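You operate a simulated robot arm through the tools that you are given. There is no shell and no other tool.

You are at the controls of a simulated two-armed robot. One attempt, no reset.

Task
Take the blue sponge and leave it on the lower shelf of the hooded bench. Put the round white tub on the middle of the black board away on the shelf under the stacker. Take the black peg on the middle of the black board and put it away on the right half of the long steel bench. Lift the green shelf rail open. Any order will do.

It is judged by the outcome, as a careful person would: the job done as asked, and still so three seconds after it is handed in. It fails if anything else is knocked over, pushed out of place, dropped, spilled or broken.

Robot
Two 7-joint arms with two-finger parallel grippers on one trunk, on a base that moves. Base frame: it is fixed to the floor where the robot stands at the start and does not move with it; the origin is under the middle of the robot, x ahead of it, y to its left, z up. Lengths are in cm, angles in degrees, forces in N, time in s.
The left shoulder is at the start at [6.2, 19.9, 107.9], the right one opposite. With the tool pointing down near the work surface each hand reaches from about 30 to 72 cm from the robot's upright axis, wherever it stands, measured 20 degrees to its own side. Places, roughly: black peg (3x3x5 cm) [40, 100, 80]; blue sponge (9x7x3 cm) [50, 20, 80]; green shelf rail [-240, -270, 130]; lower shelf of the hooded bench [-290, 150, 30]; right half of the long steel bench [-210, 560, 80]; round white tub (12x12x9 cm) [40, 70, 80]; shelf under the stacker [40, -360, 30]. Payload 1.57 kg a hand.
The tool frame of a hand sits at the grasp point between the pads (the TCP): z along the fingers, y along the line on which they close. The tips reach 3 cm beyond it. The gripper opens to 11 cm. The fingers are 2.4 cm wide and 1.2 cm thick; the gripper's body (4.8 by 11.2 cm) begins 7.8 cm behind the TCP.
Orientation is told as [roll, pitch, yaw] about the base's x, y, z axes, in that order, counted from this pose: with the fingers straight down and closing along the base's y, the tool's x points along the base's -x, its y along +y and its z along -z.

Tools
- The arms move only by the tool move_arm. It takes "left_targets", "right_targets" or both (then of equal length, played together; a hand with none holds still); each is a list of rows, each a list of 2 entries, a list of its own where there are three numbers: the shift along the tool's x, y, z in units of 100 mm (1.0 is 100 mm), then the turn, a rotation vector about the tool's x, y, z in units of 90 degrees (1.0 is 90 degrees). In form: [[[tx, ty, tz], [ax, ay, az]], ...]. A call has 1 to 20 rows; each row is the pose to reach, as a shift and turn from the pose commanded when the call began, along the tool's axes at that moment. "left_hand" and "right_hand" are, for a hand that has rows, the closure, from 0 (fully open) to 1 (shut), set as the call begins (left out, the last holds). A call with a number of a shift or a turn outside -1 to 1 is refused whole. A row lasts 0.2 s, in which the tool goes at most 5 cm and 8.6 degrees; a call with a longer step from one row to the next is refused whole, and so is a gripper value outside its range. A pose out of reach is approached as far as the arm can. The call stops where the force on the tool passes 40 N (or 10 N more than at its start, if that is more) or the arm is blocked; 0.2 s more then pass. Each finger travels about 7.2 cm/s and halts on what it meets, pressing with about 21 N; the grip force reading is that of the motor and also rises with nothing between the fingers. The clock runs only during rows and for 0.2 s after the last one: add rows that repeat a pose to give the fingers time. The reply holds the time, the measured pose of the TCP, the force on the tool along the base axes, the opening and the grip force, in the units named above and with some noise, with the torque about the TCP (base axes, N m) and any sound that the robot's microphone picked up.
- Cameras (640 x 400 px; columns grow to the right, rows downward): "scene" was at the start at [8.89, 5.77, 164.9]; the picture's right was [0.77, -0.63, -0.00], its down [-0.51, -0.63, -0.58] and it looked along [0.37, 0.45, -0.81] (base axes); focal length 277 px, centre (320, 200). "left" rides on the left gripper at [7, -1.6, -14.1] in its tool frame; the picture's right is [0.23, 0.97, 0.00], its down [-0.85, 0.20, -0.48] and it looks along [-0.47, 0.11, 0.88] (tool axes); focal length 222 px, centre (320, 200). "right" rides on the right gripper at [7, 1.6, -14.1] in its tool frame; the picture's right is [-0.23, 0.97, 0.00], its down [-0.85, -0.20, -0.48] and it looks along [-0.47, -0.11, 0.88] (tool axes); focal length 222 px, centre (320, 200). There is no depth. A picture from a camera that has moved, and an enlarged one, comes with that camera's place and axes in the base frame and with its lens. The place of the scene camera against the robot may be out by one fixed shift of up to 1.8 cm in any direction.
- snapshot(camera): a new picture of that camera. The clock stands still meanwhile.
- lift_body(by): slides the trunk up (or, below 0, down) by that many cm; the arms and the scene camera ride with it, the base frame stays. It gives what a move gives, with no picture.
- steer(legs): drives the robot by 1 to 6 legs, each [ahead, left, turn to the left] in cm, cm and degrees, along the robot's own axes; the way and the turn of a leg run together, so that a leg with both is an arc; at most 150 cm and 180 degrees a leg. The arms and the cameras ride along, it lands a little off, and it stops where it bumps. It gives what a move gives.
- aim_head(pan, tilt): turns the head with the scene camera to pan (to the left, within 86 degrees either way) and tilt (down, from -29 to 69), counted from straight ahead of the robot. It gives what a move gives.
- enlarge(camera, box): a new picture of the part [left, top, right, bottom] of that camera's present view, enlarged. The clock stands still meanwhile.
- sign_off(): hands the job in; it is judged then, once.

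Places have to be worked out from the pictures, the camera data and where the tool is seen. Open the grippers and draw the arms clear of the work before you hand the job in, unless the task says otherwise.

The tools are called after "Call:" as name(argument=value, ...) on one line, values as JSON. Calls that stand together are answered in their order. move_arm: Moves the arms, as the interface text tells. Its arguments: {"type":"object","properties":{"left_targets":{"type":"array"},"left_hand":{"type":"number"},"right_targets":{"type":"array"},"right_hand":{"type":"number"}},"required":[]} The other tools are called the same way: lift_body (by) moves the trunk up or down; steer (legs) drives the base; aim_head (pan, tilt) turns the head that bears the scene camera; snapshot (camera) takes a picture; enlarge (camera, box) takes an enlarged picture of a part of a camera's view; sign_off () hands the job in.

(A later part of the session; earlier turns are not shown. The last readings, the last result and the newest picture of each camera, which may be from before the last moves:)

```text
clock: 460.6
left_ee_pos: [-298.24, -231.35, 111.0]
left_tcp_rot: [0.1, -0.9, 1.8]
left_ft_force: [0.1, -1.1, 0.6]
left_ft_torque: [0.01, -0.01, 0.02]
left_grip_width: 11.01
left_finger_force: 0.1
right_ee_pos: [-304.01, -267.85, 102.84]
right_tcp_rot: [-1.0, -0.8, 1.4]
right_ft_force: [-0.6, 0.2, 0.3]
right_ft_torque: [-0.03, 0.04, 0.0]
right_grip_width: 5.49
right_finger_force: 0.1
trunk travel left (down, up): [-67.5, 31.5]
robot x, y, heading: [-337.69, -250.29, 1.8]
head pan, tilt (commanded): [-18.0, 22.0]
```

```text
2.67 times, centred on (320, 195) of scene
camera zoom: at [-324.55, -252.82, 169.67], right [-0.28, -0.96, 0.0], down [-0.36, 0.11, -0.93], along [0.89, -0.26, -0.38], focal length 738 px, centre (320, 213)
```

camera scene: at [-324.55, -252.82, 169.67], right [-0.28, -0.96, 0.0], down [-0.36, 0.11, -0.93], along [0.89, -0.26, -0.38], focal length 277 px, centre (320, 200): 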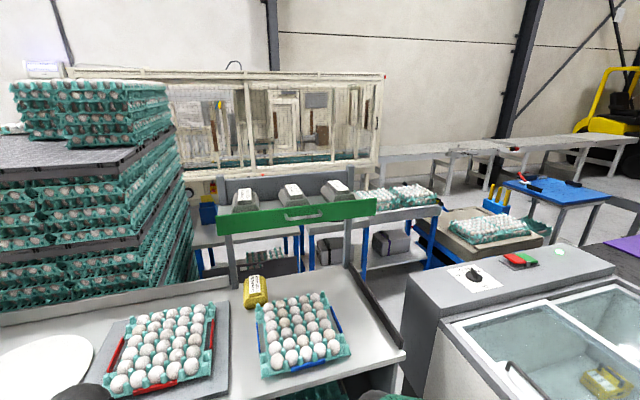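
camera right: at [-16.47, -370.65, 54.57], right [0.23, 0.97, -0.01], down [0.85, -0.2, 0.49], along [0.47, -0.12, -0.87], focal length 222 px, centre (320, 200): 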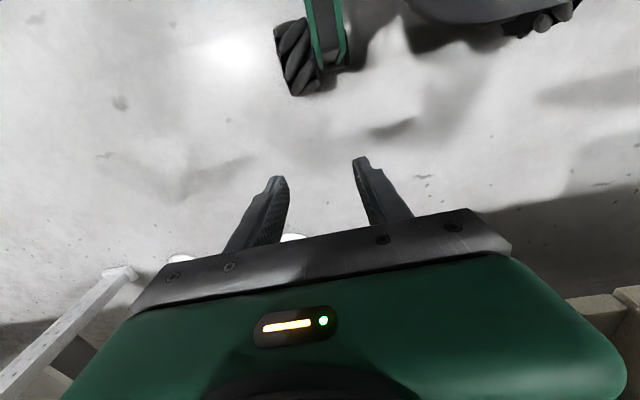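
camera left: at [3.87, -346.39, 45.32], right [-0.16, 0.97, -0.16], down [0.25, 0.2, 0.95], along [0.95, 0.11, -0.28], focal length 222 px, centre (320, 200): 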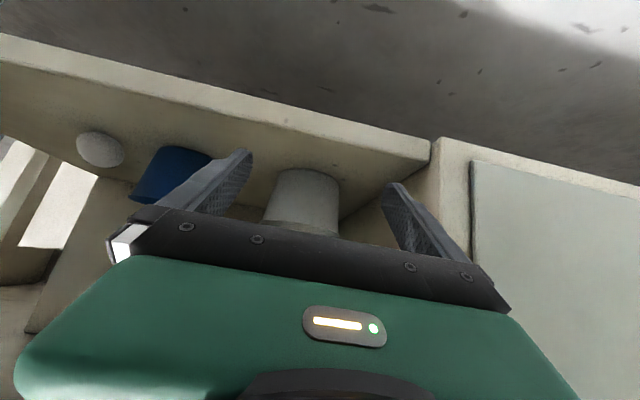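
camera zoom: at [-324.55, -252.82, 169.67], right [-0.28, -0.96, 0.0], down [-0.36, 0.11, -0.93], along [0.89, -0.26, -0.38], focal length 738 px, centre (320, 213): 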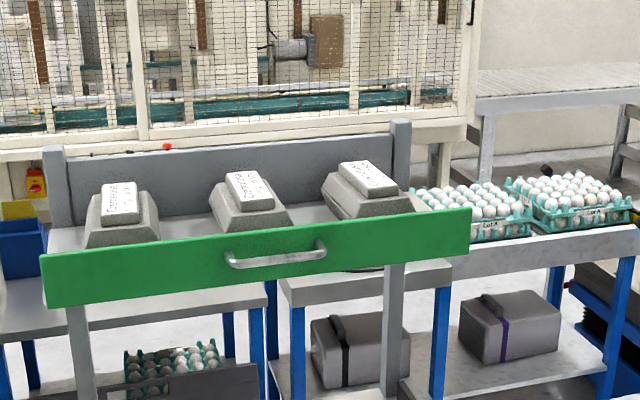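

The bar is at about [−243.9, −270.7, 129.7]. Egg trays sit on the counter below it, so I raise the trunk 20 cm before moving closer, then look with the right hand camera.

Call:
lift_body(by=22)

Call:
steer(legs=[[22, 0, -1.7]])

Call:
snapshot(camera="right")

Call:
aim_head(pan=-25, tilt=40)

Call:
snapshot(camera="scene")

```text
clock: 463.0
left_ee_pos: [-298.26, -231.29, 132.94]
left_tcp_rot: [-0.1, -0.8, 1.8]
left_ft_force: [0.1, 0.9, 0.1]
left_ft_torque: [0.01, -0.01, -0.02]
left_grip_width: 11.03
left_finger_force: 0.0
right_ee_pos: [-304.19, -267.79, 124.75]
right_tcp_rot: [-0.9, -0.8, 1.2]
right_ft_force: [0.1, -0.7, 0.1]
right_ft_torque: [0.02, 0.0, 0.02]
right_grip_width: 5.5
right_finger_force: 0.1
trunk travel left (down, up): [-89.5, 9.5]
robot x, y, heading: [-337.82, -249.89, 1.6]
head pan, tilt (commanded): [-18.0, 22.0]
```

```text
clock: 464.6
left_ee_pos: [-276.78, -232.08, 133.15]
left_tcp_rot: [0.0, -1.1, 0.2]
left_ft_force: [-0.3, 0.0, 0.5]
left_ft_torque: [0.0, -0.01, -0.03]
left_grip_width: 10.99
left_finger_force: 0.1
right_ee_pos: [-283.62, -268.41, 124.84]
right_tcp_rot: [-0.9, -0.9, -0.4]
right_ft_force: [0.1, -0.4, -0.1]
right_ft_torque: [-0.01, -0.01, 0.02]
right_grip_width: 5.52
right_finger_force: 0.1
trunk travel left (down, up): [-89.5, 9.5]
robot x, y, heading: [-316.33, -249.67, -0.0]
head pan, tilt (commanded): [-18.0, 22.0]
```

```text
taken
camera right: at [-290.78, -266.5, 138.89], right [0.23, 0.97, -0.01], down [0.85, -0.2, 0.5], along [0.48, -0.12, -0.87], focal length 222 px, centre (320, 200)
```

right: 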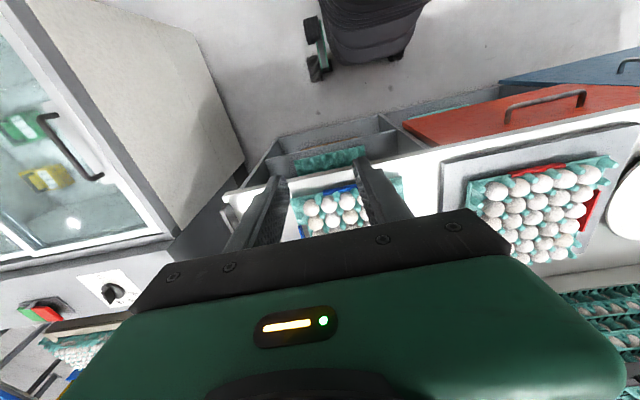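

```text
clock: 465.5
left_ee_pos: [-276.37, -232.04, 132.91]
left_tcp_rot: [0.0, -0.9, 0.2]
left_ft_force: [-0.6, -0.6, -0.1]
left_ft_torque: [0.02, -0.02, 0.02]
left_grip_width: 11.01
left_finger_force: 0.0
right_ee_pos: [-283.24, -268.4, 124.84]
right_tcp_rot: [-0.9, -0.7, -0.3]
right_ft_force: [0.4, -0.2, 0.1]
right_ft_torque: [0.02, -0.04, 0.02]
right_grip_width: 5.52
right_finger_force: 0.0
trunk travel left (down, up): [-89.5, 9.5]
robot x, y, heading: [-316.09, -249.51, 0.2]
head pan, tilt (commanded): [-25.0, 40.0]
```

```text
taken
camera scene: at [-304.46, -253.6, 188.88], right [-0.42, -0.91, 0.0], down [-0.58, 0.27, -0.77], along [0.69, -0.32, -0.64], focal length 277 px, centre (320, 200)
```

scene: 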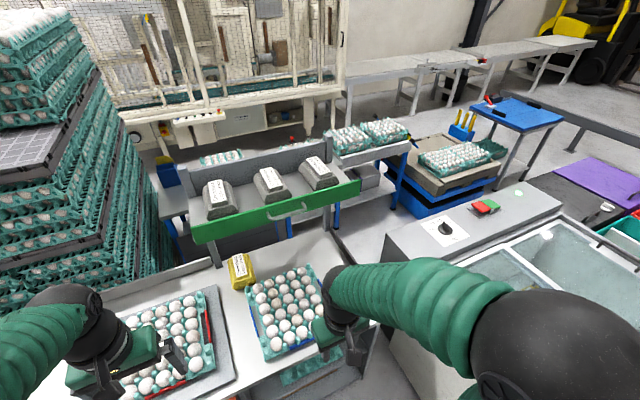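

I zoom in on the rail from this higher view to understand how it is mounted.

Call:
enlarge(camera="scene", box=[180, 140, 380, 270])

```text
3.08 times, centred on (280, 205) of scene
camera zoom: at [-304.46, -253.6, 188.88], right [-0.42, -0.91, 0.0], down [-0.58, 0.27, -0.77], along [0.69, -0.32, -0.64], focal length 852 px, centre (443, 185)
```

zoom: 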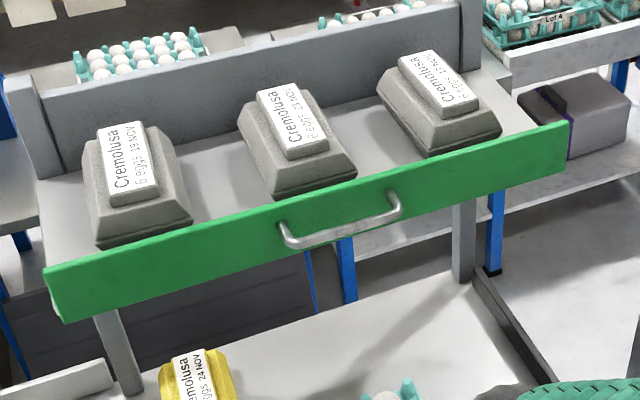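

No hinge visible, so I'll grasp the handle bar and lift gently while watching. First I bring the right hand forward in front of the handle.

Call:
move_arm(right_targets=[[[-0.23, -0.02, -0.06], [0, 0, 0]], [[-0.46, -0.05, -0.11], [0, 0, 0]], [[-0.7, -0.07, -0.17], [0, 0, 0]]])

Call:
move_arm(right_targets=[[[-0.23, -0.02, -0.06], [0, 0, 0]], [[-0.46, -0.05, -0.11], [0, 0, 0]], [[-0.7, -0.07, -0.17], [0, 0, 0]]])

Call:
move_arm(right_targets=[[[-0.23, -0.02, -0.06], [0, 0, 0]], [[-0.46, -0.05, -0.11], [0, 0, 0]], [[-0.7, -0.07, -0.17], [0, 0, 0]]])

Call:
snapshot(camera="right")

Call:
snapshot(camera="scene")

```text
clock: 466.3
left_ee_pos: [-276.05, -232.1, 132.93]
left_tcp_rot: [0.1, -0.8, 0.3]
left_ft_force: [0.6, 1.0, 0.5]
left_ft_torque: [-0.01, 0.01, 0.02]
left_grip_width: 11.0
left_finger_force: 0.0
right_ee_pos: [-275.91, -269.29, 126.75]
right_tcp_rot: [-0.9, -0.7, -0.3]
right_ft_force: [-0.5, -0.1, 1.2]
right_ft_torque: [0.02, 0.0, 0.0]
right_grip_width: 5.52
right_finger_force: 0.1
trunk travel left (down, up): [-89.5, 9.5]
robot x, y, heading: [-316.29, -249.88, -0.0]
head pan, tilt (commanded): [-25.0, 40.0]
```

```text
clock: 467.1
left_ee_pos: [-276.05, -232.11, 133.01]
left_tcp_rot: [0.0, -0.9, 0.2]
left_ft_force: [0.0, -0.7, 0.4]
left_ft_torque: [-0.03, 0.0, 0.01]
left_grip_width: 11.01
left_finger_force: 0.0
right_ee_pos: [-269.01, -270.04, 128.32]
right_tcp_rot: [-1.0, -0.7, -0.4]
right_ft_force: [-0.6, 0.1, 0.1]
right_ft_torque: [0.0, 0.02, 0.01]
right_grip_width: 5.48
right_finger_force: 0.1
trunk travel left (down, up): [-89.5, 9.5]
robot x, y, heading: [-316.18, -249.62, 0.2]
head pan, tilt (commanded): [-25.0, 40.0]
```

```text
clock: 467.9
left_ee_pos: [-276.05, -232.1, 132.98]
left_tcp_rot: [0.1, -0.8, 0.1]
left_ft_force: [0.0, 0.2, -0.4]
left_ft_torque: [-0.02, 0.01, 0.0]
left_grip_width: 10.98
left_finger_force: 0.1
right_ee_pos: [-262.0, -270.59, 130.31]
right_tcp_rot: [-0.9, -0.6, -0.3]
right_ft_force: [0.2, -1.0, 0.1]
right_ft_torque: [-0.03, 0.04, 0.04]
right_grip_width: 5.51
right_finger_force: 0.1
trunk travel left (down, up): [-89.5, 9.5]
robot x, y, heading: [-316.28, -249.98, -0.2]
head pan, tilt (commanded): [-25.0, 40.0]
```

```text
taken
camera right: at [-269.12, -268.71, 144.32], right [0.23, 0.97, -0.01], down [0.85, -0.2, 0.49], along [0.48, -0.12, -0.87], focal length 222 px, centre (320, 200)
```

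right: 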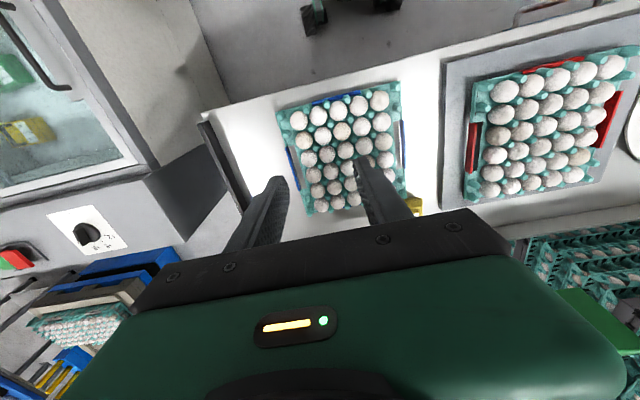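

```text
taken
camera scene: at [-303.82, -253.64, 188.83], right [-0.42, -0.91, 0.0], down [-0.59, 0.27, -0.76], along [0.69, -0.32, -0.65], focal length 277 px, centre (320, 200)
```

scene: 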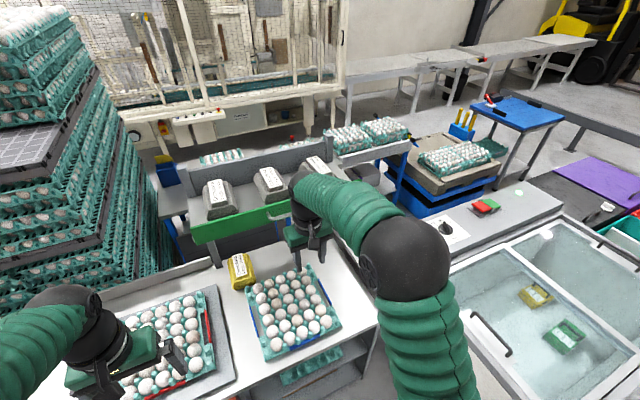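

I rotate the hand to point forward with a vertical closing direction, in two stages.

Call:
move_arm(right_targets=[[[0, 0, 0], [-0.05, -0.05, 0.05]], [[0, 0, 0], [-0.1, -0.1, 0.1]], [[0, 0, 0], [-0.15, -0.15, 0.15]], [[0, 0, 0], [-0.2, -0.2, 0.2]], [[0, 0, 0], [-0.25, -0.25, 0.25]], [[0, 0, 0], [-0.3, -0.3, 0.3]], [[0, 0, 0], [-0.35, -0.35, 0.35]], [[0, 0, 0], [-0.4, -0.4, 0.4]]])

Call:
snapshot(camera="scene")

```text
clock: 469.7
left_ee_pos: [-276.27, -232.25, 133.1]
left_tcp_rot: [0.1, -0.9, 0.2]
left_ft_force: [0.5, 1.2, 0.3]
left_ft_torque: [-0.02, -0.02, -0.02]
left_grip_width: 11.01
left_finger_force: 0.0
right_ee_pos: [-262.37, -270.73, 130.17]
right_tcp_rot: [47.0, -20.6, -47.3]
right_ft_force: [0.9, 0.5, 0.3]
right_ft_torque: [0.0, 0.0, -0.01]
right_grip_width: 5.48
right_finger_force: 0.1
trunk travel left (down, up): [-89.5, 9.5]
robot x, y, heading: [-316.41, -249.59, 0.2]
head pan, tilt (commanded): [-25.0, 40.0]
```

```text
taken
camera scene: at [-304.22, -253.72, 188.86], right [-0.42, -0.91, 0.0], down [-0.58, 0.27, -0.77], along [0.69, -0.32, -0.64], focal length 277 px, centre (320, 200)
```

scene: 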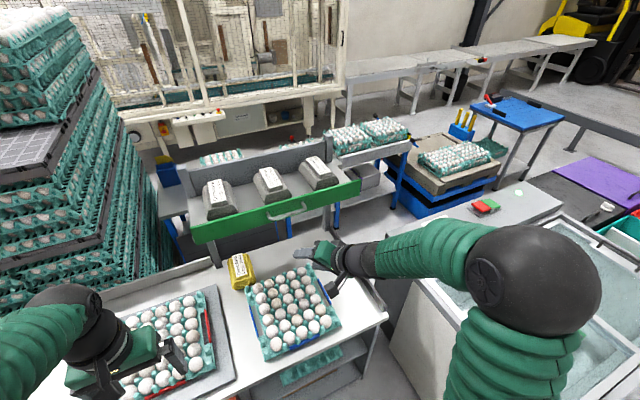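

Call:
move_arm(right_targets=[[[0, 0, 0], [-0.05, -0.05, 0.05]], [[0, 0, 0], [-0.1, -0.1, 0.1]], [[0, 0, 0], [-0.15, -0.15, 0.15]], [[0, 0, 0], [-0.2, -0.2, 0.2]], [[0, 0, 0], [-0.25, -0.25, 0.25]], [[0, 0, 0], [-0.3, -0.3, 0.3]], [[0, 0, 0], [-0.34, -0.34, 0.34]], [[0, 0, 0], [-0.37, -0.37, 0.37]]])

Call:
snapshot(camera="scene")

Call:
snapshot(camera="right")

```text
clock: 471.5
left_ee_pos: [-276.16, -232.5, 133.02]
left_tcp_rot: [0.2, -0.9, 0.1]
left_ft_force: [-0.5, -0.2, -0.2]
left_ft_torque: [0.0, 0.03, 0.02]
left_grip_width: 11.0
left_finger_force: 0.1
right_ee_pos: [-262.16, -271.09, 130.18]
right_tcp_rot: [91.0, -0.6, -90.3]
right_ft_force: [0.2, -0.3, -0.6]
right_ft_torque: [0.03, -0.02, 0.01]
right_grip_width: 5.51
right_finger_force: 0.1
trunk travel left (down, up): [-89.5, 9.5]
robot x, y, heading: [-316.65, -249.95, -0.2]
head pan, tilt (commanded): [-25.0, 40.0]
```

```text
taken
camera scene: at [-304.07, -254.35, 188.84], right [-0.42, -0.91, 0.0], down [-0.58, 0.28, -0.76], along [0.69, -0.32, -0.65], focal length 277 px, centre (320, 200)
```

scene: 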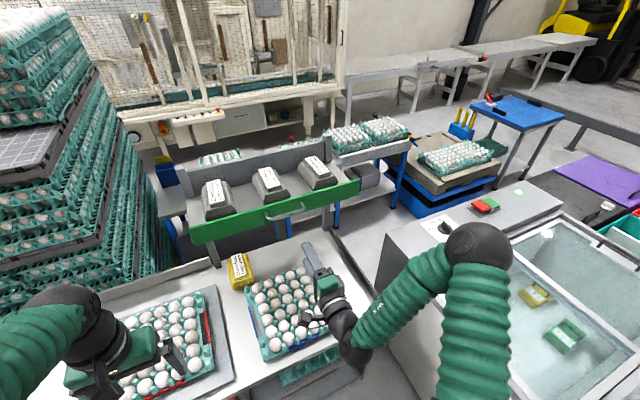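

```text
taken
camera right: at [-276.22, -263.87, 131.48], right [-0.02, -0.22, 0.98], down [-0.48, -0.85, -0.2], along [0.88, -0.47, -0.09], focal length 222 px, centre (320, 200)
```

right: 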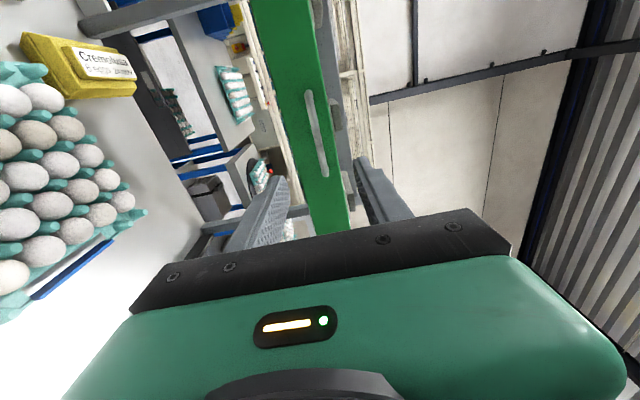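

The hand points straight at the handle with its fingers above and below. I zoom for fine alignment.

Call:
enlarge(camera="right", box=[230, 50, 410, 230])

```text
2.22 times, centred on (320, 140) of right
camera zoom: at [-276.22, -263.87, 131.48], right [-0.02, -0.22, 0.98], down [-0.48, -0.85, -0.2], along [0.88, -0.47, -0.09], focal length 494 px, centre (320, 333)
```

zoom: 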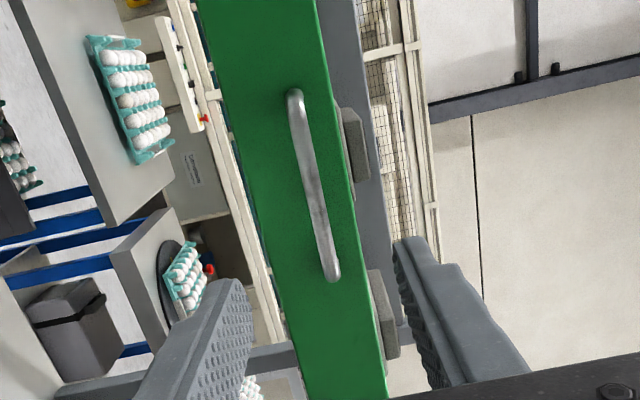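

Bar is aligned with the finger gap (z≈130.1, y≈−270.7). I advance toward it.

Call:
move_arm(right_targets=[[[0, 0, 0.33], [0, 0, 0]], [[0, 0, 0.67], [0, 0, 0]], [[0, 0, 1.0], [0, 0, 0]]])

Call:
move_arm(right_targets=[[[0, 0, 0.15], [0, 0, 0]], [[0, 0, 0.3], [0, 0, 0]]])

Call:
snapshot(camera="right")

Call:
enlarge(camera="scene", box=[180, 140, 400, 300])

```text
clock: 472.3
left_ee_pos: [-276.05, -232.61, 132.95]
left_tcp_rot: [0.2, -0.8, 0.3]
left_ft_force: [-0.2, -0.2, 0.3]
left_ft_torque: [0.03, 0.05, -0.01]
left_grip_width: 10.99
left_finger_force: 0.1
right_ee_pos: [-251.95, -270.94, 130.38]
right_tcp_rot: [90.7, -0.6, -90.2]
right_ft_force: [-0.1, 0.0, 0.2]
right_ft_torque: [0.0, 0.03, 0.03]
right_grip_width: 5.49
right_finger_force: 0.0
trunk travel left (down, up): [-89.5, 9.5]
robot x, y, heading: [-316.08, -249.88, 0.0]
head pan, tilt (commanded): [-25.0, 40.0]
```

```text
clock: 472.9
left_ee_pos: [-276.13, -232.1, 132.91]
left_tcp_rot: [-0.1, -0.8, 0.1]
left_ft_force: [-0.4, -0.1, -0.6]
left_ft_torque: [-0.02, 0.0, 0.0]
left_grip_width: 10.98
left_finger_force: 0.1
right_ee_pos: [-248.99, -270.35, 130.42]
right_tcp_rot: [90.8, -0.9, -90.2]
right_ft_force: [0.2, -0.6, -0.1]
right_ft_torque: [-0.03, 0.0, -0.03]
right_grip_width: 5.49
right_finger_force: 0.1
trunk travel left (down, up): [-89.5, 9.5]
robot x, y, heading: [-316.22, -249.97, 0.1]
head pan, tilt (commanded): [-25.0, 40.0]
```

```text
taken
camera right: at [-263.04, -263.34, 131.76], right [-0.01, -0.21, 0.98], down [-0.48, -0.86, -0.19], along [0.88, -0.47, -0.09], focal length 222 px, centre (320, 200)
```

right: 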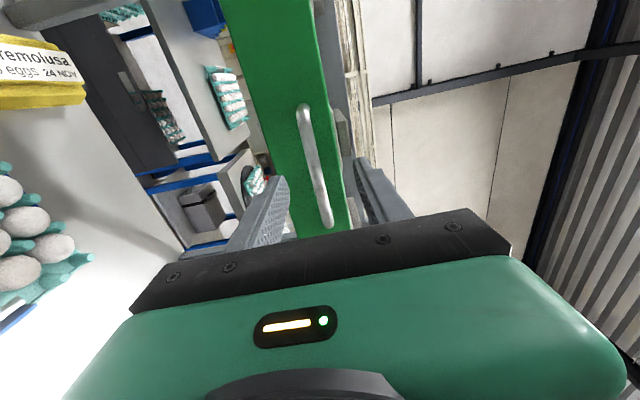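

```text
2.50 times, centred on (290, 220) of scene
camera zoom: at [-303.89, -253.54, 188.84], right [-0.42, -0.91, 0.0], down [-0.58, 0.27, -0.76], along [0.69, -0.32, -0.64], focal length 692 px, centre (395, 150)
```

zoom: 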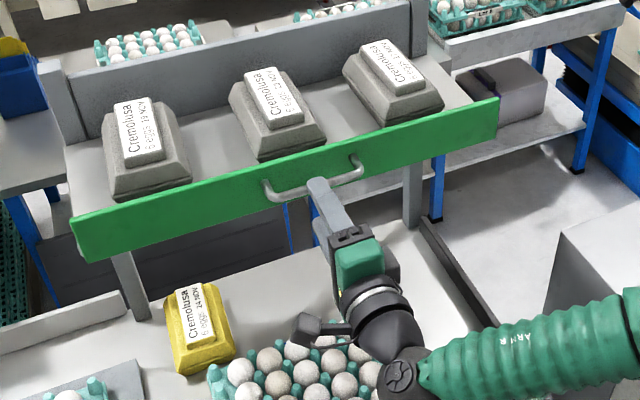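

The fingertips are nearly at the bar. I advance slowly, watching the force for contact with the rail face.

Call:
move_arm(right_targets=[[[0, 0, 0.08], [0, 0, 0]], [[0, 0, 0.16], [0, 0, 0]]])

Call:
enlarge(camera="right", box=[220, 80, 420, 240])

Call:
enlarge(camera="scene", box=[250, 170, 350, 240])

```text
clock: 473.5
left_ee_pos: [-276.06, -232.23, 132.88]
left_tcp_rot: [0.1, -0.9, 0.3]
left_ft_force: [0.5, 0.2, -0.5]
left_ft_torque: [0.01, 0.02, -0.02]
left_grip_width: 11.01
left_finger_force: 0.1
right_ee_pos: [-247.45, -270.52, 130.44]
right_tcp_rot: [90.8, -0.8, -90.3]
right_ft_force: [-0.8, 0.4, 0.5]
right_ft_torque: [-0.02, -0.02, -0.02]
right_grip_width: 5.51
right_finger_force: 0.1
trunk travel left (down, up): [-89.5, 9.5]
robot x, y, heading: [-315.96, -249.97, 0.0]
head pan, tilt (commanded): [-25.0, 40.0]
```

```text
2.50 times, centred on (320, 160) of right
camera zoom: at [-261.52, -263.47, 131.8], right [-0.01, -0.21, 0.98], down [-0.48, -0.86, -0.19], along [0.88, -0.47, -0.09], focal length 555 px, centre (320, 300)
```

zoom: 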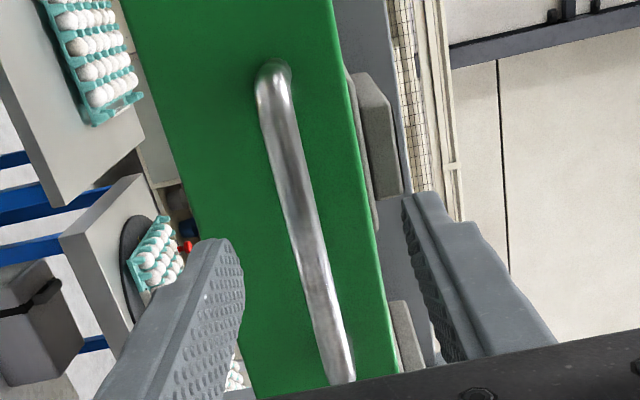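

```text
5.71 times, centred on (300, 205) of scene
camera zoom: at [-303.96, -253.72, 188.84], right [-0.42, -0.91, 0.0], down [-0.58, 0.27, -0.76], along [0.69, -0.32, -0.64], focal length 1582 px, centre (434, 171)
```

zoom: 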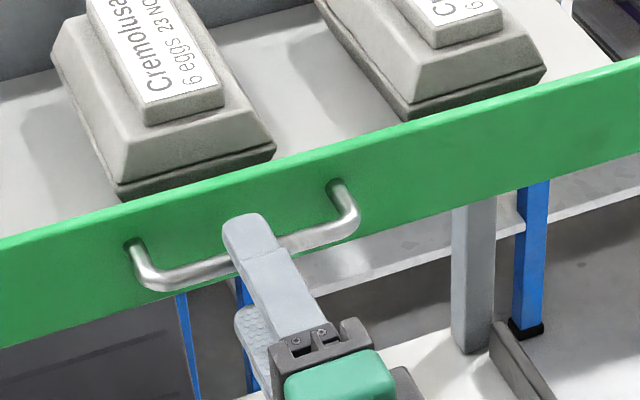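

The upper finger is already over the bar. I go 0.8 cm further and close on it.

Call:
move_arm(right_targets=[[[0, 0, 0.04], [0, 0, 0]], [[0, 0, 0.08], [0, 0, 0]]])

Call:
move_arm(right_targets=[[[0, 0, 0], [0, 0, 0]], [[0, 0, 0], [0, 0, 0]], [[0, 0, 0], [0, 0, 0]], [[0, 0, 0], [0, 0, 0]]], right_hand=1)

Call:
enlarge(camera="scene", box=[250, 170, 350, 240])

```text
clock: 474.1
left_ee_pos: [-276.13, -232.16, 133.0]
left_tcp_rot: [0.1, -0.9, 0.2]
left_ft_force: [0.0, 0.1, 0.1]
left_ft_torque: [0.0, -0.03, -0.02]
left_grip_width: 11.0
left_finger_force: 0.1
right_ee_pos: [-246.81, -270.62, 130.43]
right_tcp_rot: [90.8, -0.8, -90.3]
right_ft_force: [-0.1, -0.4, 0.7]
right_ft_torque: [0.01, -0.01, -0.01]
right_grip_width: 5.47
right_finger_force: 0.1
trunk travel left (down, up): [-89.5, 9.5]
robot x, y, heading: [-316.11, -249.61, -0.2]
head pan, tilt (commanded): [-25.0, 40.0]
```

```text
clock: 475.1
left_ee_pos: [-276.18, -232.14, 132.95]
left_tcp_rot: [0.0, -0.9, 0.2]
left_ft_force: [-0.6, 0.2, -0.3]
left_ft_torque: [0.0, 0.02, 0.0]
left_grip_width: 10.99
left_finger_force: 0.1
right_ee_pos: [-246.86, -270.67, 130.47]
right_tcp_rot: [90.7, -0.8, -90.3]
right_ft_force: [0.7, 0.2, -0.4]
right_ft_torque: [0.01, -0.03, -0.04]
right_grip_width: 0.0
right_finger_force: 21.0
trunk travel left (down, up): [-89.5, 9.5]
robot x, y, heading: [-316.47, -250.0, -0.2]
head pan, tilt (commanded): [-25.0, 40.0]
```

```text
5.71 times, centred on (300, 205) of scene
camera zoom: at [-304.05, -253.73, 188.85], right [-0.42, -0.91, 0.0], down [-0.58, 0.27, -0.76], along [0.69, -0.32, -0.64], focal length 1582 px, centre (434, 171)
```

zoom: 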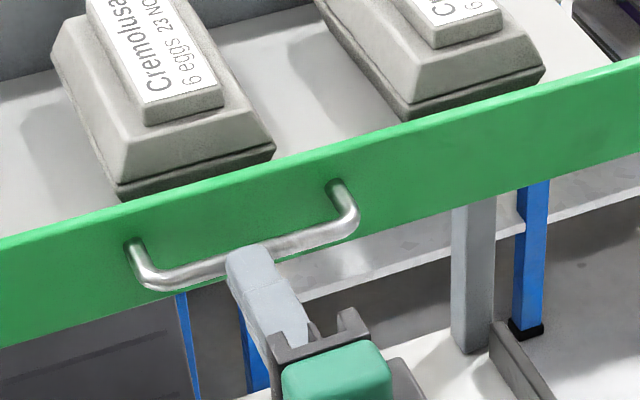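

Missed: the bar is still ahead of the tips. I reopen and advance further in small steps.

Call:
move_arm(right_targets=[[[0, 0, 0], [0, 0, 0]], [[0, 0, 0], [0, 0, 0]], [[0, 0, 0], [0, 0, 0]]], right_hand=0.5)

Call:
move_arm(right_targets=[[[0, 0, 0.06], [0, 0, 0]], [[0, 0, 0.12], [0, 0, 0]]])

Call:
move_arm(right_targets=[[[0, 0, 0.05], [0, 0, 0]], [[0, 0, 0.1], [0, 0, 0]]])

Call:
enlarge(camera="scene", box=[250, 170, 350, 240])

Call:
enlarge(camera="right", box=[220, 80, 420, 240])

```text
clock: 475.9
left_ee_pos: [-276.15, -232.16, 132.95]
left_tcp_rot: [0.1, -0.9, 0.2]
left_ft_force: [0.4, 0.0, 0.5]
left_ft_torque: [0.0, -0.01, 0.0]
left_grip_width: 11.0
left_finger_force: 0.0
right_ee_pos: [-246.82, -270.68, 130.44]
right_tcp_rot: [90.8, -0.8, -90.3]
right_ft_force: [-1.0, 0.1, 0.1]
right_ft_torque: [-0.02, 0.02, 0.0]
right_grip_width: 5.5
right_finger_force: 0.0
trunk travel left (down, up): [-89.5, 9.5]
robot x, y, heading: [-316.44, -250.03, -0.1]
head pan, tilt (commanded): [-25.0, 40.0]
```

```text
clock: 476.5
left_ee_pos: [-276.05, -232.18, 132.9]
left_tcp_rot: [0.1, -0.9, 0.2]
left_ft_force: [-0.5, 0.0, 0.6]
left_ft_torque: [0.03, 0.02, 0.0]
left_grip_width: 10.99
left_finger_force: 0.1
right_ee_pos: [-245.49, -270.7, 130.43]
right_tcp_rot: [90.8, -0.9, -90.3]
right_ft_force: [-0.6, 0.6, -0.4]
right_ft_torque: [0.01, 0.02, -0.03]
right_grip_width: 5.51
right_finger_force: 0.1
trunk travel left (down, up): [-89.5, 9.5]
robot x, y, heading: [-316.25, -249.61, 0.1]
head pan, tilt (commanded): [-25.0, 40.0]
```

```text
clock: 477.1
left_ee_pos: [-276.18, -232.11, 132.95]
left_tcp_rot: [0.1, -0.8, 0.2]
left_ft_force: [1.1, 0.0, 0.6]
left_ft_torque: [-0.02, -0.01, 0.03]
left_grip_width: 11.01
left_finger_force: 0.2
right_ee_pos: [-244.45, -270.68, 130.45]
right_tcp_rot: [90.8, -0.8, -90.3]
right_ft_force: [-0.5, 0.0, 0.5]
right_ft_torque: [0.01, -0.01, -0.02]
right_grip_width: 5.51
right_finger_force: 0.1
trunk travel left (down, up): [-89.5, 9.5]
robot x, y, heading: [-315.88, -249.96, -0.0]
head pan, tilt (commanded): [-25.0, 40.0]
```

```text
5.71 times, centred on (300, 205) of scene
camera zoom: at [-303.96, -253.73, 188.84], right [-0.42, -0.91, 0.0], down [-0.58, 0.27, -0.76], along [0.69, -0.32, -0.64], focal length 1582 px, centre (434, 171)
```

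zoom: 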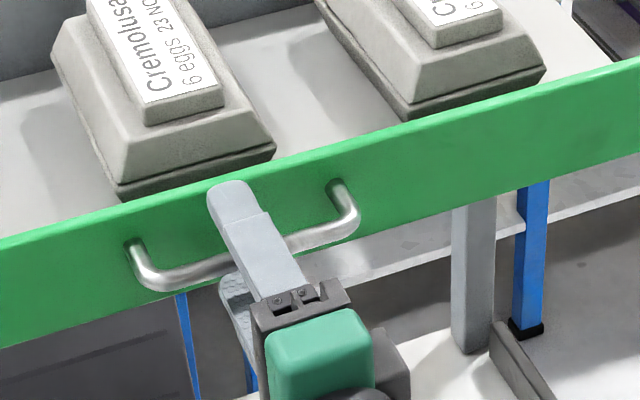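

```text
2.50 times, centred on (320, 160) of right
camera zoom: at [-258.52, -263.63, 131.71], right [-0.01, -0.21, 0.98], down [-0.48, -0.86, -0.19], along [0.88, -0.47, -0.09], focal length 555 px, centre (320, 300)
```

zoom: 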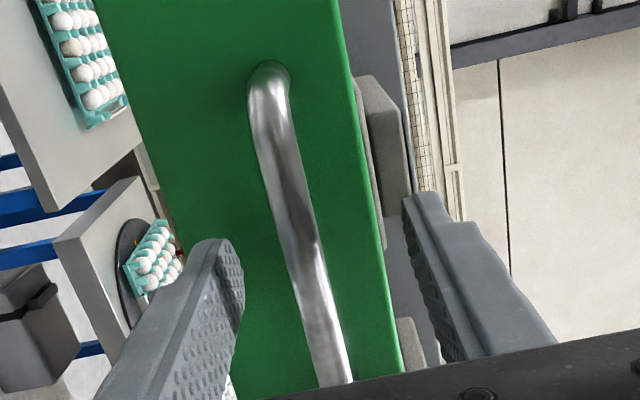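

Now the tips reach about 1.6 cm past the bar. I close the gripper on it.

Call:
move_arm(right_targets=[[[0, 0, 0.01], [0, 0, 0]], [[0, 0, 0.02], [0, 0, 0]], [[0, 0, 0.02], [0, 0, 0]], [[0, 0, 0.02], [0, 0, 0]], [[0, 0, 0.02], [0, 0, 0]]], right_hand=1)

Call:
enlarge(camera="right", box=[220, 80, 420, 240])

```text
clock: 478.3
left_ee_pos: [-276.14, -232.31, 132.92]
left_tcp_rot: [0.0, -0.8, 0.3]
left_ft_force: [-0.8, 0.0, -0.3]
left_ft_torque: [0.02, 0.0, 0.01]
left_grip_width: 11.0
left_finger_force: 0.0
right_ee_pos: [-244.28, -270.92, 130.03]
right_tcp_rot: [90.4, -0.9, -90.3]
right_ft_force: [-15.9, 3.9, -29.1]
right_ft_torque: [0.76, 0.41, -0.07]
right_grip_width: 1.18
right_finger_force: 28.9
trunk travel left (down, up): [-89.5, 9.5]
robot x, y, heading: [-316.14, -249.75, 0.1]
head pan, tilt (commanded): [-25.0, 40.0]
```

```text
2.50 times, centred on (320, 160) of right
camera zoom: at [-258.5, -263.75, 131.43], right [-0.01, -0.21, 0.98], down [-0.48, -0.86, -0.19], along [0.88, -0.47, -0.1], focal length 555 px, centre (320, 300)
```

zoom: 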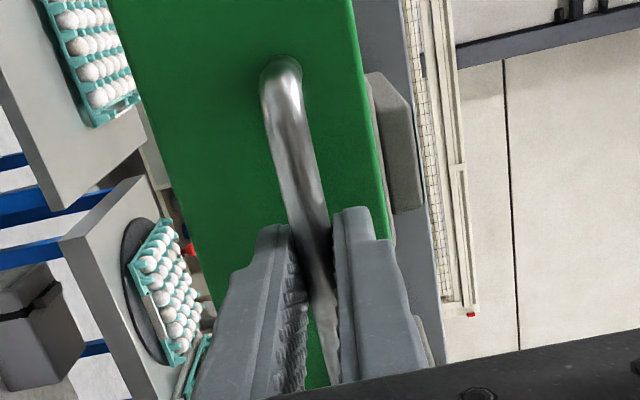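

The bar is gripped (1.2 cm), but the hand is slightly high and the tips press on the rail. I relieve that before lifting.

Call:
move_arm(right_targets=[[[0, -0.04, -0.03], [0, 0, 0]], [[0, -0.04, -0.04], [0, 0, 0]]])

```text
clock: 478.9
left_ee_pos: [-275.94, -232.22, 132.92]
left_tcp_rot: [0.1, -0.8, 0.3]
left_ft_force: [1.1, -0.3, 0.0]
left_ft_torque: [-0.01, -0.01, 0.01]
left_grip_width: 11.0
left_finger_force: 0.1
right_ee_pos: [-244.29, -270.91, 130.0]
right_tcp_rot: [90.9, -1.0, -90.2]
right_ft_force: [3.4, 2.6, -14.2]
right_ft_torque: [0.71, 0.17, 0.24]
right_grip_width: 1.19
right_finger_force: 28.8
trunk travel left (down, up): [-89.5, 9.5]
robot x, y, heading: [-315.72, -249.58, 0.0]
head pan, tilt (commanded): [-25.0, 40.0]
```

I test the lift gently with a 1 cm upward motion.

Call:
move_arm(right_targets=[[[0, 0.03, 0], [0, 0, 0]], [[0, 0.06, 0], [0, 0, 0]], [[0, 0.1, 0], [0, 0, 0]]])

Call:
enlarge(camera="scene", box=[180, 140, 380, 270])

```text
clock: 479.7
left_ee_pos: [-275.64, -232.4, 132.79]
left_tcp_rot: [0.1, -0.7, 0.1]
left_ft_force: [-0.8, -0.2, -0.1]
left_ft_torque: [0.01, -0.01, 0.0]
left_grip_width: 10.97
left_finger_force: 0.1
right_ee_pos: [-244.5, -271.0, 130.01]
right_tcp_rot: [89.9, -0.9, -90.2]
right_ft_force: [-3.4, 5.0, -38.4]
right_ft_torque: [0.74, 0.53, 0.7]
right_grip_width: 1.2
right_finger_force: 29.2
trunk travel left (down, up): [-89.5, 9.5]
robot x, y, heading: [-316.36, -250.06, -0.1]
head pan, tilt (commanded): [-25.0, 40.0]
```

```text
3.08 times, centred on (280, 205) of scene
camera zoom: at [-302.99, -253.84, 188.72], right [-0.42, -0.91, 0.0], down [-0.59, 0.27, -0.76], along [0.69, -0.32, -0.65], focal length 852 px, centre (443, 185)
```

zoom: 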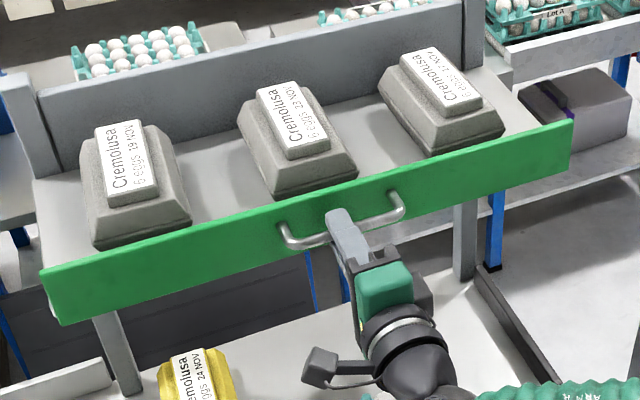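

It doesn't move vertically at 38 N. I relax and test with a slight outward-and-up pull, as a top hinge would need.

Call:
move_arm(right_targets=[[[0, -0.06, 0], [0, 0, 0]], [[0, -0.1, 0], [0, 0, 0]]])

Call:
move_arm(right_targets=[[[0, 0.02, -0.04], [0, 0, 0]], [[0, 0.04, -0.08], [0, 0, 0]], [[0, 0.06, -0.12], [0, 0, 0]]])

Call:
enlarge(camera="scene", box=[180, 140, 380, 270])

```text
clock: 480.3
left_ee_pos: [-275.92, -232.22, 132.94]
left_tcp_rot: [0.0, -0.7, 0.2]
left_ft_force: [0.5, 0.0, 0.5]
left_ft_torque: [0.01, 0.0, 0.02]
left_grip_width: 10.99
left_finger_force: 0.0
right_ee_pos: [-244.34, -270.79, 130.11]
right_tcp_rot: [90.8, -0.8, -90.4]
right_ft_force: [4.6, 2.7, -15.6]
right_ft_torque: [0.66, 0.21, 0.53]
right_grip_width: 1.2
right_finger_force: 29.3
trunk travel left (down, up): [-89.5, 9.5]
robot x, y, heading: [-315.93, -249.44, 0.1]
head pan, tilt (commanded): [-25.0, 40.0]
```

```text
clock: 481.1
left_ee_pos: [-275.3, -232.46, 132.68]
left_tcp_rot: [0.2, -0.5, 0.2]
left_ft_force: [-0.1, -0.8, 0.1]
left_ft_torque: [-0.06, -0.02, 0.02]
left_grip_width: 10.98
left_finger_force: 0.1
right_ee_pos: [-245.04, -270.86, 129.99]
right_tcp_rot: [90.1, -0.7, -90.3]
right_ft_force: [21.6, 2.8, -28.0]
right_ft_torque: [0.68, 0.43, 0.16]
right_grip_width: 1.2
right_finger_force: 29.4
trunk travel left (down, up): [-89.5, 9.5]
robot x, y, heading: [-316.26, -249.78, -0.1]
head pan, tilt (commanded): [-25.0, 40.0]
```

```text
3.08 times, centred on (280, 205) of scene
camera zoom: at [-302.09, -253.97, 188.68], right [-0.42, -0.91, 0.0], down [-0.59, 0.27, -0.76], along [0.69, -0.32, -0.65], focal length 852 px, centre (443, 185)
```

zoom: 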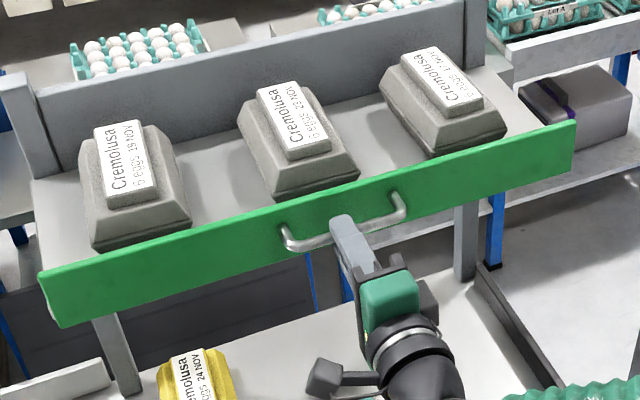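

No clear motion yet. I take a high zoom of the rail's left end under the current pull to compare with the relaxed state.

Call:
enlarge(camera="scene", box=[180, 200, 260, 250])

Call:
enlarge(camera="scene", box=[310, 150, 390, 220])

Call:
snapshot(camera="right")

```text
8.00 times, centred on (220, 225) of scene
camera zoom: at [-302.09, -253.97, 188.68], right [-0.42, -0.91, 0.0], down [-0.59, 0.27, -0.76], along [0.69, -0.32, -0.65], focal length 2214 px, centre (1120, 0)
```

zoom: 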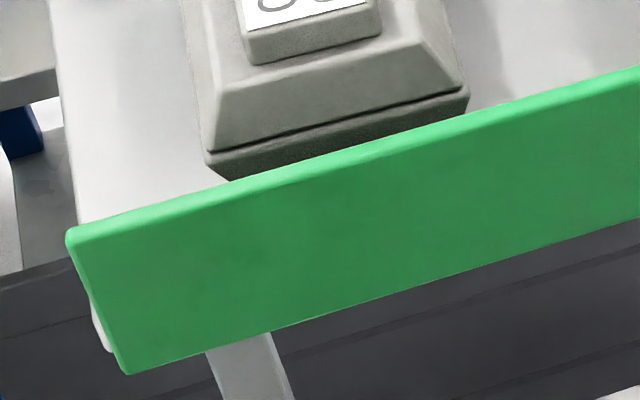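

```text
5.71 times, centred on (350, 185) of scene
camera zoom: at [-302.09, -253.97, 188.68], right [-0.42, -0.91, 0.0], down [-0.59, 0.27, -0.76], along [0.69, -0.32, -0.65], focal length 1582 px, centre (149, 286)
```

zoom: 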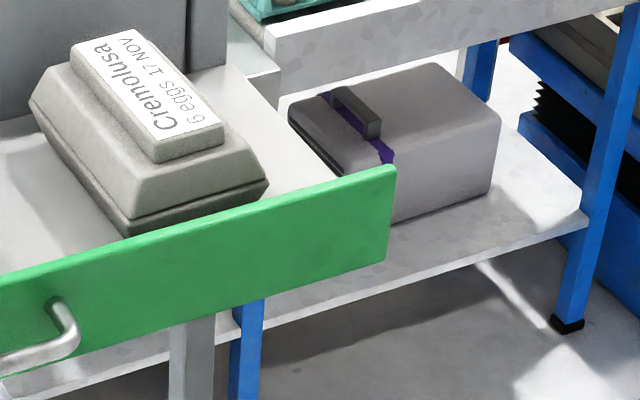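

```text
taken
camera right: at [-259.19, -263.79, 131.47], right [0.0, -0.21, 0.98], down [-0.48, -0.86, -0.19], along [0.88, -0.47, -0.1], focal length 222 px, centre (320, 200)
```

right: 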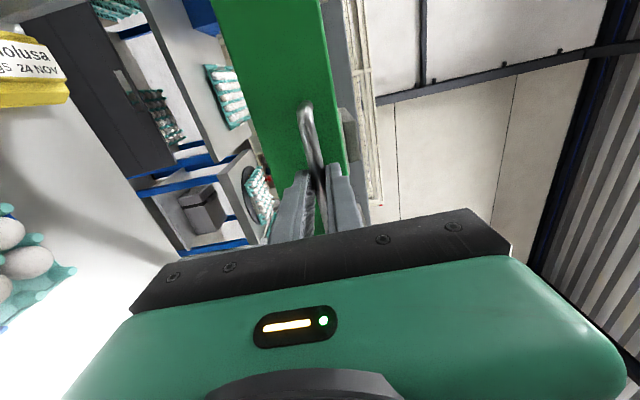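

Call:
enlarge(camera="right", box=[220, 80, 420, 240])

```text
2.50 times, centred on (320, 160) of right
camera zoom: at [-259.19, -263.79, 131.47], right [0.0, -0.21, 0.98], down [-0.48, -0.86, -0.19], along [0.88, -0.47, -0.1], focal length 555 px, centre (320, 300)
```

zoom: 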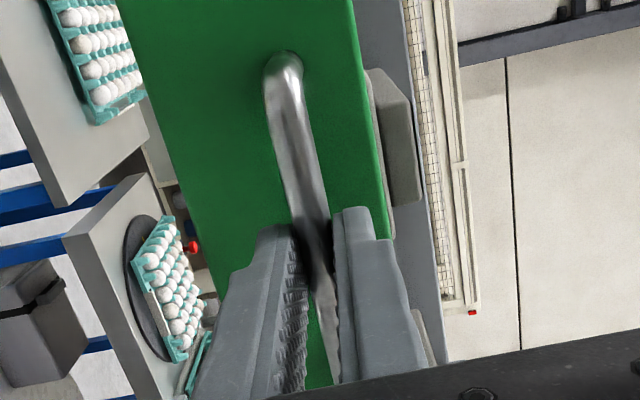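

The bar only slipped slightly in the pads; the rail itself did not move. I re-grip deeper and better centred before trying a firmer, gradual lift.

Call:
move_arm(right_targets=[[[0, 0, 0], [0, 0, 0]], [[0, -0.04, 0], [0, 0, 0]], [[0, -0.08, 0], [0, 0, 0]]], right_hand=0.6)

Call:
move_arm(right_targets=[[[0, 0, 0.1], [0, 0, 0]], [[0, 0, 0.2], [0, 0, 0]], [[0, 0, 0.24], [0, 0, 0]]])

Call:
enlarge(camera="right", box=[220, 80, 420, 240])

Call:
enlarge(camera="scene", box=[250, 170, 350, 240])

```text
clock: 481.9
left_ee_pos: [-275.71, -232.08, 132.8]
left_tcp_rot: [0.1, -0.7, 0.2]
left_ft_force: [0.0, -0.4, 0.0]
left_ft_torque: [-0.02, -0.01, 0.03]
left_grip_width: 10.99
left_finger_force: 0.1
right_ee_pos: [-245.55, -270.72, 129.64]
right_tcp_rot: [90.7, -0.8, -90.4]
right_ft_force: [0.1, -0.9, 0.3]
right_ft_torque: [-0.01, -0.01, 0.01]
right_grip_width: 4.42
right_finger_force: 0.1
trunk travel left (down, up): [-89.5, 9.5]
robot x, y, heading: [-316.19, -250.02, 0.3]
head pan, tilt (commanded): [-25.0, 40.0]
```

```text
clock: 482.7
left_ee_pos: [-276.19, -232.0, 132.91]
left_tcp_rot: [0.1, -0.9, 0.1]
left_ft_force: [-0.3, 0.2, -0.1]
left_ft_torque: [-0.07, -0.01, -0.01]
left_grip_width: 10.99
left_finger_force: 0.0
right_ee_pos: [-243.47, -270.62, 129.99]
right_tcp_rot: [90.8, -0.8, -90.3]
right_ft_force: [-0.7, 0.2, -0.2]
right_ft_torque: [-0.03, 0.0, 0.02]
right_grip_width: 4.41
right_finger_force: 0.1
trunk travel left (down, up): [-89.5, 9.5]
robot x, y, heading: [-315.93, -249.97, -0.0]
head pan, tilt (commanded): [-25.0, 40.0]
```

```text
2.50 times, centred on (320, 160) of right
camera zoom: at [-257.61, -263.55, 131.22], right [-0.01, -0.21, 0.98], down [-0.48, -0.86, -0.19], along [0.88, -0.47, -0.09], focal length 555 px, centre (320, 300)
```

zoom: 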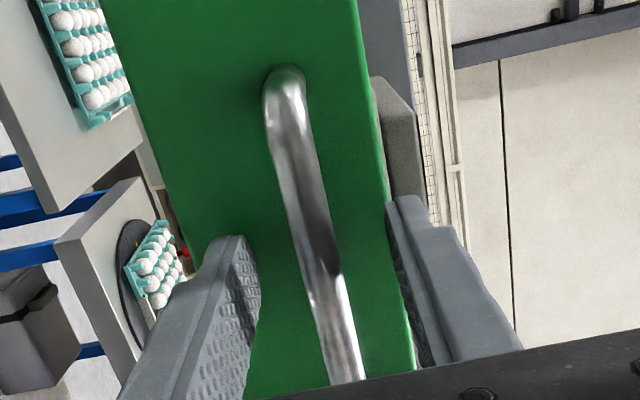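

```text
5.71 times, centred on (300, 205) of scene
camera zoom: at [-303.9, -253.69, 188.84], right [-0.42, -0.91, 0.0], down [-0.58, 0.27, -0.76], along [0.69, -0.32, -0.64], focal length 1582 px, centre (434, 171)
```

zoom: 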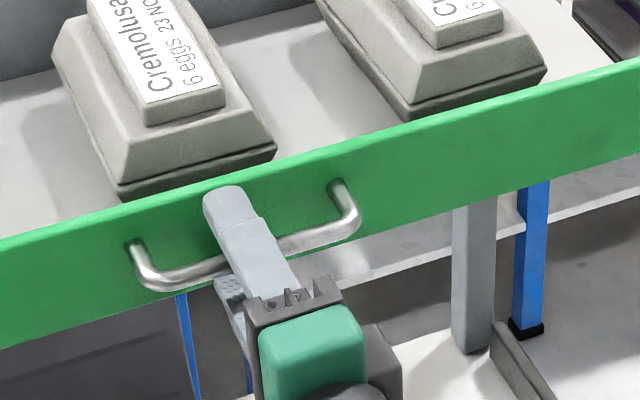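

Call:
move_arm(right_targets=[[[0, 0, 0.04], [0, 0, 0]], [[0, 0, 0.08], [0, 0, 0]], [[0, 0, 0.12], [0, 0, 0]]])

Call:
move_arm(right_targets=[[[0, 0, -0.02], [0, 0, 0]], [[0, 0, -0.02], [0, 0, 0]], [[0, 0, -0.02], [0, 0, 0]], [[0, 0, -0.02], [0, 0, 0]]], right_hand=1)

```text
clock: 483.5
left_ee_pos: [-276.38, -232.12, 133.01]
left_tcp_rot: [0.0, -0.9, 0.2]
left_ft_force: [0.0, 0.4, -0.4]
left_ft_torque: [-0.02, 0.01, 0.02]
left_grip_width: 11.0
left_finger_force: 0.1
right_ee_pos: [-242.61, -270.63, 129.97]
right_tcp_rot: [90.9, -0.7, -90.1]
right_ft_force: [-15.6, 1.2, -3.3]
right_ft_torque: [0.07, 0.57, 0.06]
right_grip_width: 4.67
right_finger_force: 1.7
trunk travel left (down, up): [-89.5, 9.5]
robot x, y, heading: [-316.3, -249.65, 0.1]
head pan, tilt (commanded): [-25.0, 40.0]
```

```text
clock: 484.5
left_ee_pos: [-276.41, -232.26, 133.03]
left_tcp_rot: [0.1, -0.9, 0.1]
left_ft_force: [-0.7, 0.1, -0.2]
left_ft_torque: [-0.02, 0.02, 0.0]
left_grip_width: 10.99
left_finger_force: 0.0
right_ee_pos: [-242.68, -270.75, 130.02]
right_tcp_rot: [91.0, -0.8, -90.3]
right_ft_force: [-14.0, 0.6, -4.7]
right_ft_torque: [0.8, -0.04, 0.52]
right_grip_width: 1.18
right_finger_force: 29.6
trunk travel left (down, up): [-89.5, 9.5]
robot x, y, heading: [-316.19, -249.47, -0.0]
head pan, tilt (commanded): [-25.0, 40.0]
```

Now the bar is centred in the pads (tips just touch the rail face at x≈−239.6). I ease off the face and lift in small increments.

Call:
move_arm(right_targets=[[[0, 0.02, -0.03], [0, 0, 0]], [[0, 0.05, -0.03], [0, 0, 0]], [[0, 0.08, -0.03], [0, 0, 0]]])

Call:
move_arm(right_targets=[[[0, 0.03, 0], [0, 0, 0]], [[0, 0.06, 0], [0, 0, 0]], [[0, 0.09, 0], [0, 0, 0]]])

Call:
enlarge(camera="scene", box=[250, 170, 350, 240])

```text
clock: 485.3
left_ee_pos: [-275.85, -232.22, 132.97]
left_tcp_rot: [0.2, -0.7, 0.1]
left_ft_force: [-0.5, 0.1, -0.3]
left_ft_torque: [0.03, -0.02, 0.03]
left_grip_width: 11.01
left_finger_force: 0.0
right_ee_pos: [-242.69, -270.81, 129.92]
right_tcp_rot: [90.2, -0.7, -90.3]
right_ft_force: [-5.8, 3.2, -27.9]
right_ft_torque: [0.73, -0.06, -0.78]
right_grip_width: 1.19
right_finger_force: 29.3
trunk travel left (down, up): [-89.5, 9.5]
robot x, y, heading: [-316.0, -249.42, 0.0]
head pan, tilt (commanded): [-25.0, 40.0]
```

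```text
clock: 485.8
left_ee_pos: [-275.82, -232.23, 133.03]
left_tcp_rot: [0.1, -0.7, 0.2]
left_ft_force: [0.1, -0.8, 0.5]
left_ft_torque: [-0.04, 0.01, 0.0]
left_grip_width: 11.0
left_finger_force: 0.1
right_ee_pos: [-242.71, -270.83, 129.97]
right_tcp_rot: [89.5, -0.8, -90.2]
right_ft_force: [12.5, -1.6, -13.6]
right_ft_torque: [0.73, 0.01, 0.57]
right_grip_width: 1.22
right_finger_force: 29.4
trunk travel left (down, up): [-89.5, 9.5]
robot x, y, heading: [-316.01, -249.97, -0.1]
head pan, tilt (commanded): [-25.0, 40.0]
stopped in row 2 (right hand): the force on the tool passed its limit at 42 N (the readings are from after the stop); the commanded pose is now the measured one
```

```text
5.71 times, centred on (300, 205) of scene
camera zoom: at [-302.71, -253.93, 188.8], right [-0.42, -0.91, 0.0], down [-0.59, 0.27, -0.76], along [0.69, -0.32, -0.65], focal length 1582 px, centre (434, 171)
```

zoom: 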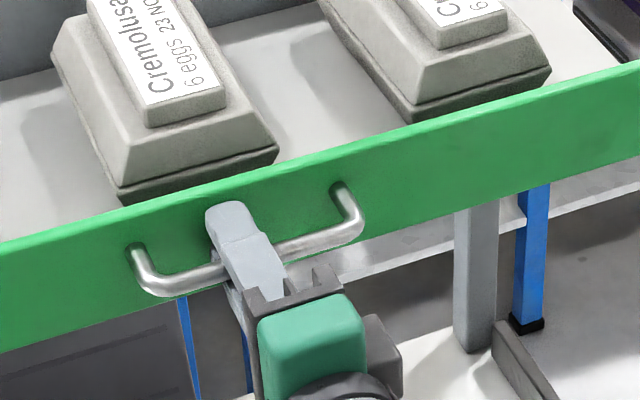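

Still rigid at 42 N upward. I relax the vertical load and test a pure outward pull to learn the joint type.

Call:
move_arm(right_targets=[[[0, -0.03, 0], [0, 0, 0]], [[0, -0.06, 0], [0, 0, 0]]])

Call:
move_arm(right_targets=[[[0, 0, -0.03], [0, 0, 0]], [[0, 0, -0.06], [0, 0, 0]]])

Call:
enlarge(camera="scene", box=[250, 170, 350, 240])

```text
clock: 486.4
left_ee_pos: [-276.19, -232.19, 132.97]
left_tcp_rot: [0.0, -0.9, 0.2]
left_ft_force: [0.4, 0.7, -0.2]
left_ft_torque: [-0.03, 0.0, -0.02]
left_grip_width: 10.97
left_finger_force: 0.1
right_ee_pos: [-243.09, -270.84, 129.65]
right_tcp_rot: [90.0, -0.9, -90.2]
right_ft_force: [14.4, -1.2, -10.1]
right_ft_torque: [0.66, -0.06, 0.16]
right_grip_width: 1.21
right_finger_force: 28.9
trunk travel left (down, up): [-89.5, 9.5]
robot x, y, heading: [-316.14, -249.94, 0.1]
head pan, tilt (commanded): [-25.0, 40.0]
```

```text
clock: 487.0
left_ee_pos: [-275.89, -232.22, 132.92]
left_tcp_rot: [0.1, -0.8, 0.2]
left_ft_force: [0.2, -0.2, -0.4]
left_ft_torque: [-0.02, 0.02, -0.03]
left_grip_width: 11.01
left_finger_force: 0.0
right_ee_pos: [-243.46, -270.81, 129.56]
right_tcp_rot: [89.7, -0.6, -90.1]
right_ft_force: [18.8, 1.2, -16.4]
right_ft_torque: [0.63, -0.06, -0.29]
right_grip_width: 1.21
right_finger_force: 29.2
trunk travel left (down, up): [-89.5, 9.5]
robot x, y, heading: [-316.2, -250.21, 0.1]
head pan, tilt (commanded): [-25.0, 40.0]
```

```text
5.71 times, centred on (300, 205) of scene
camera zoom: at [-302.65, -253.97, 188.73], right [-0.42, -0.91, 0.0], down [-0.59, 0.27, -0.76], along [0.69, -0.32, -0.65], focal length 1582 px, centre (434, 171)
```

zoom: 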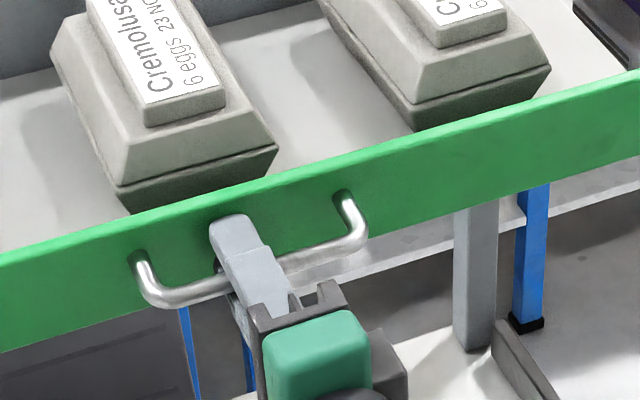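

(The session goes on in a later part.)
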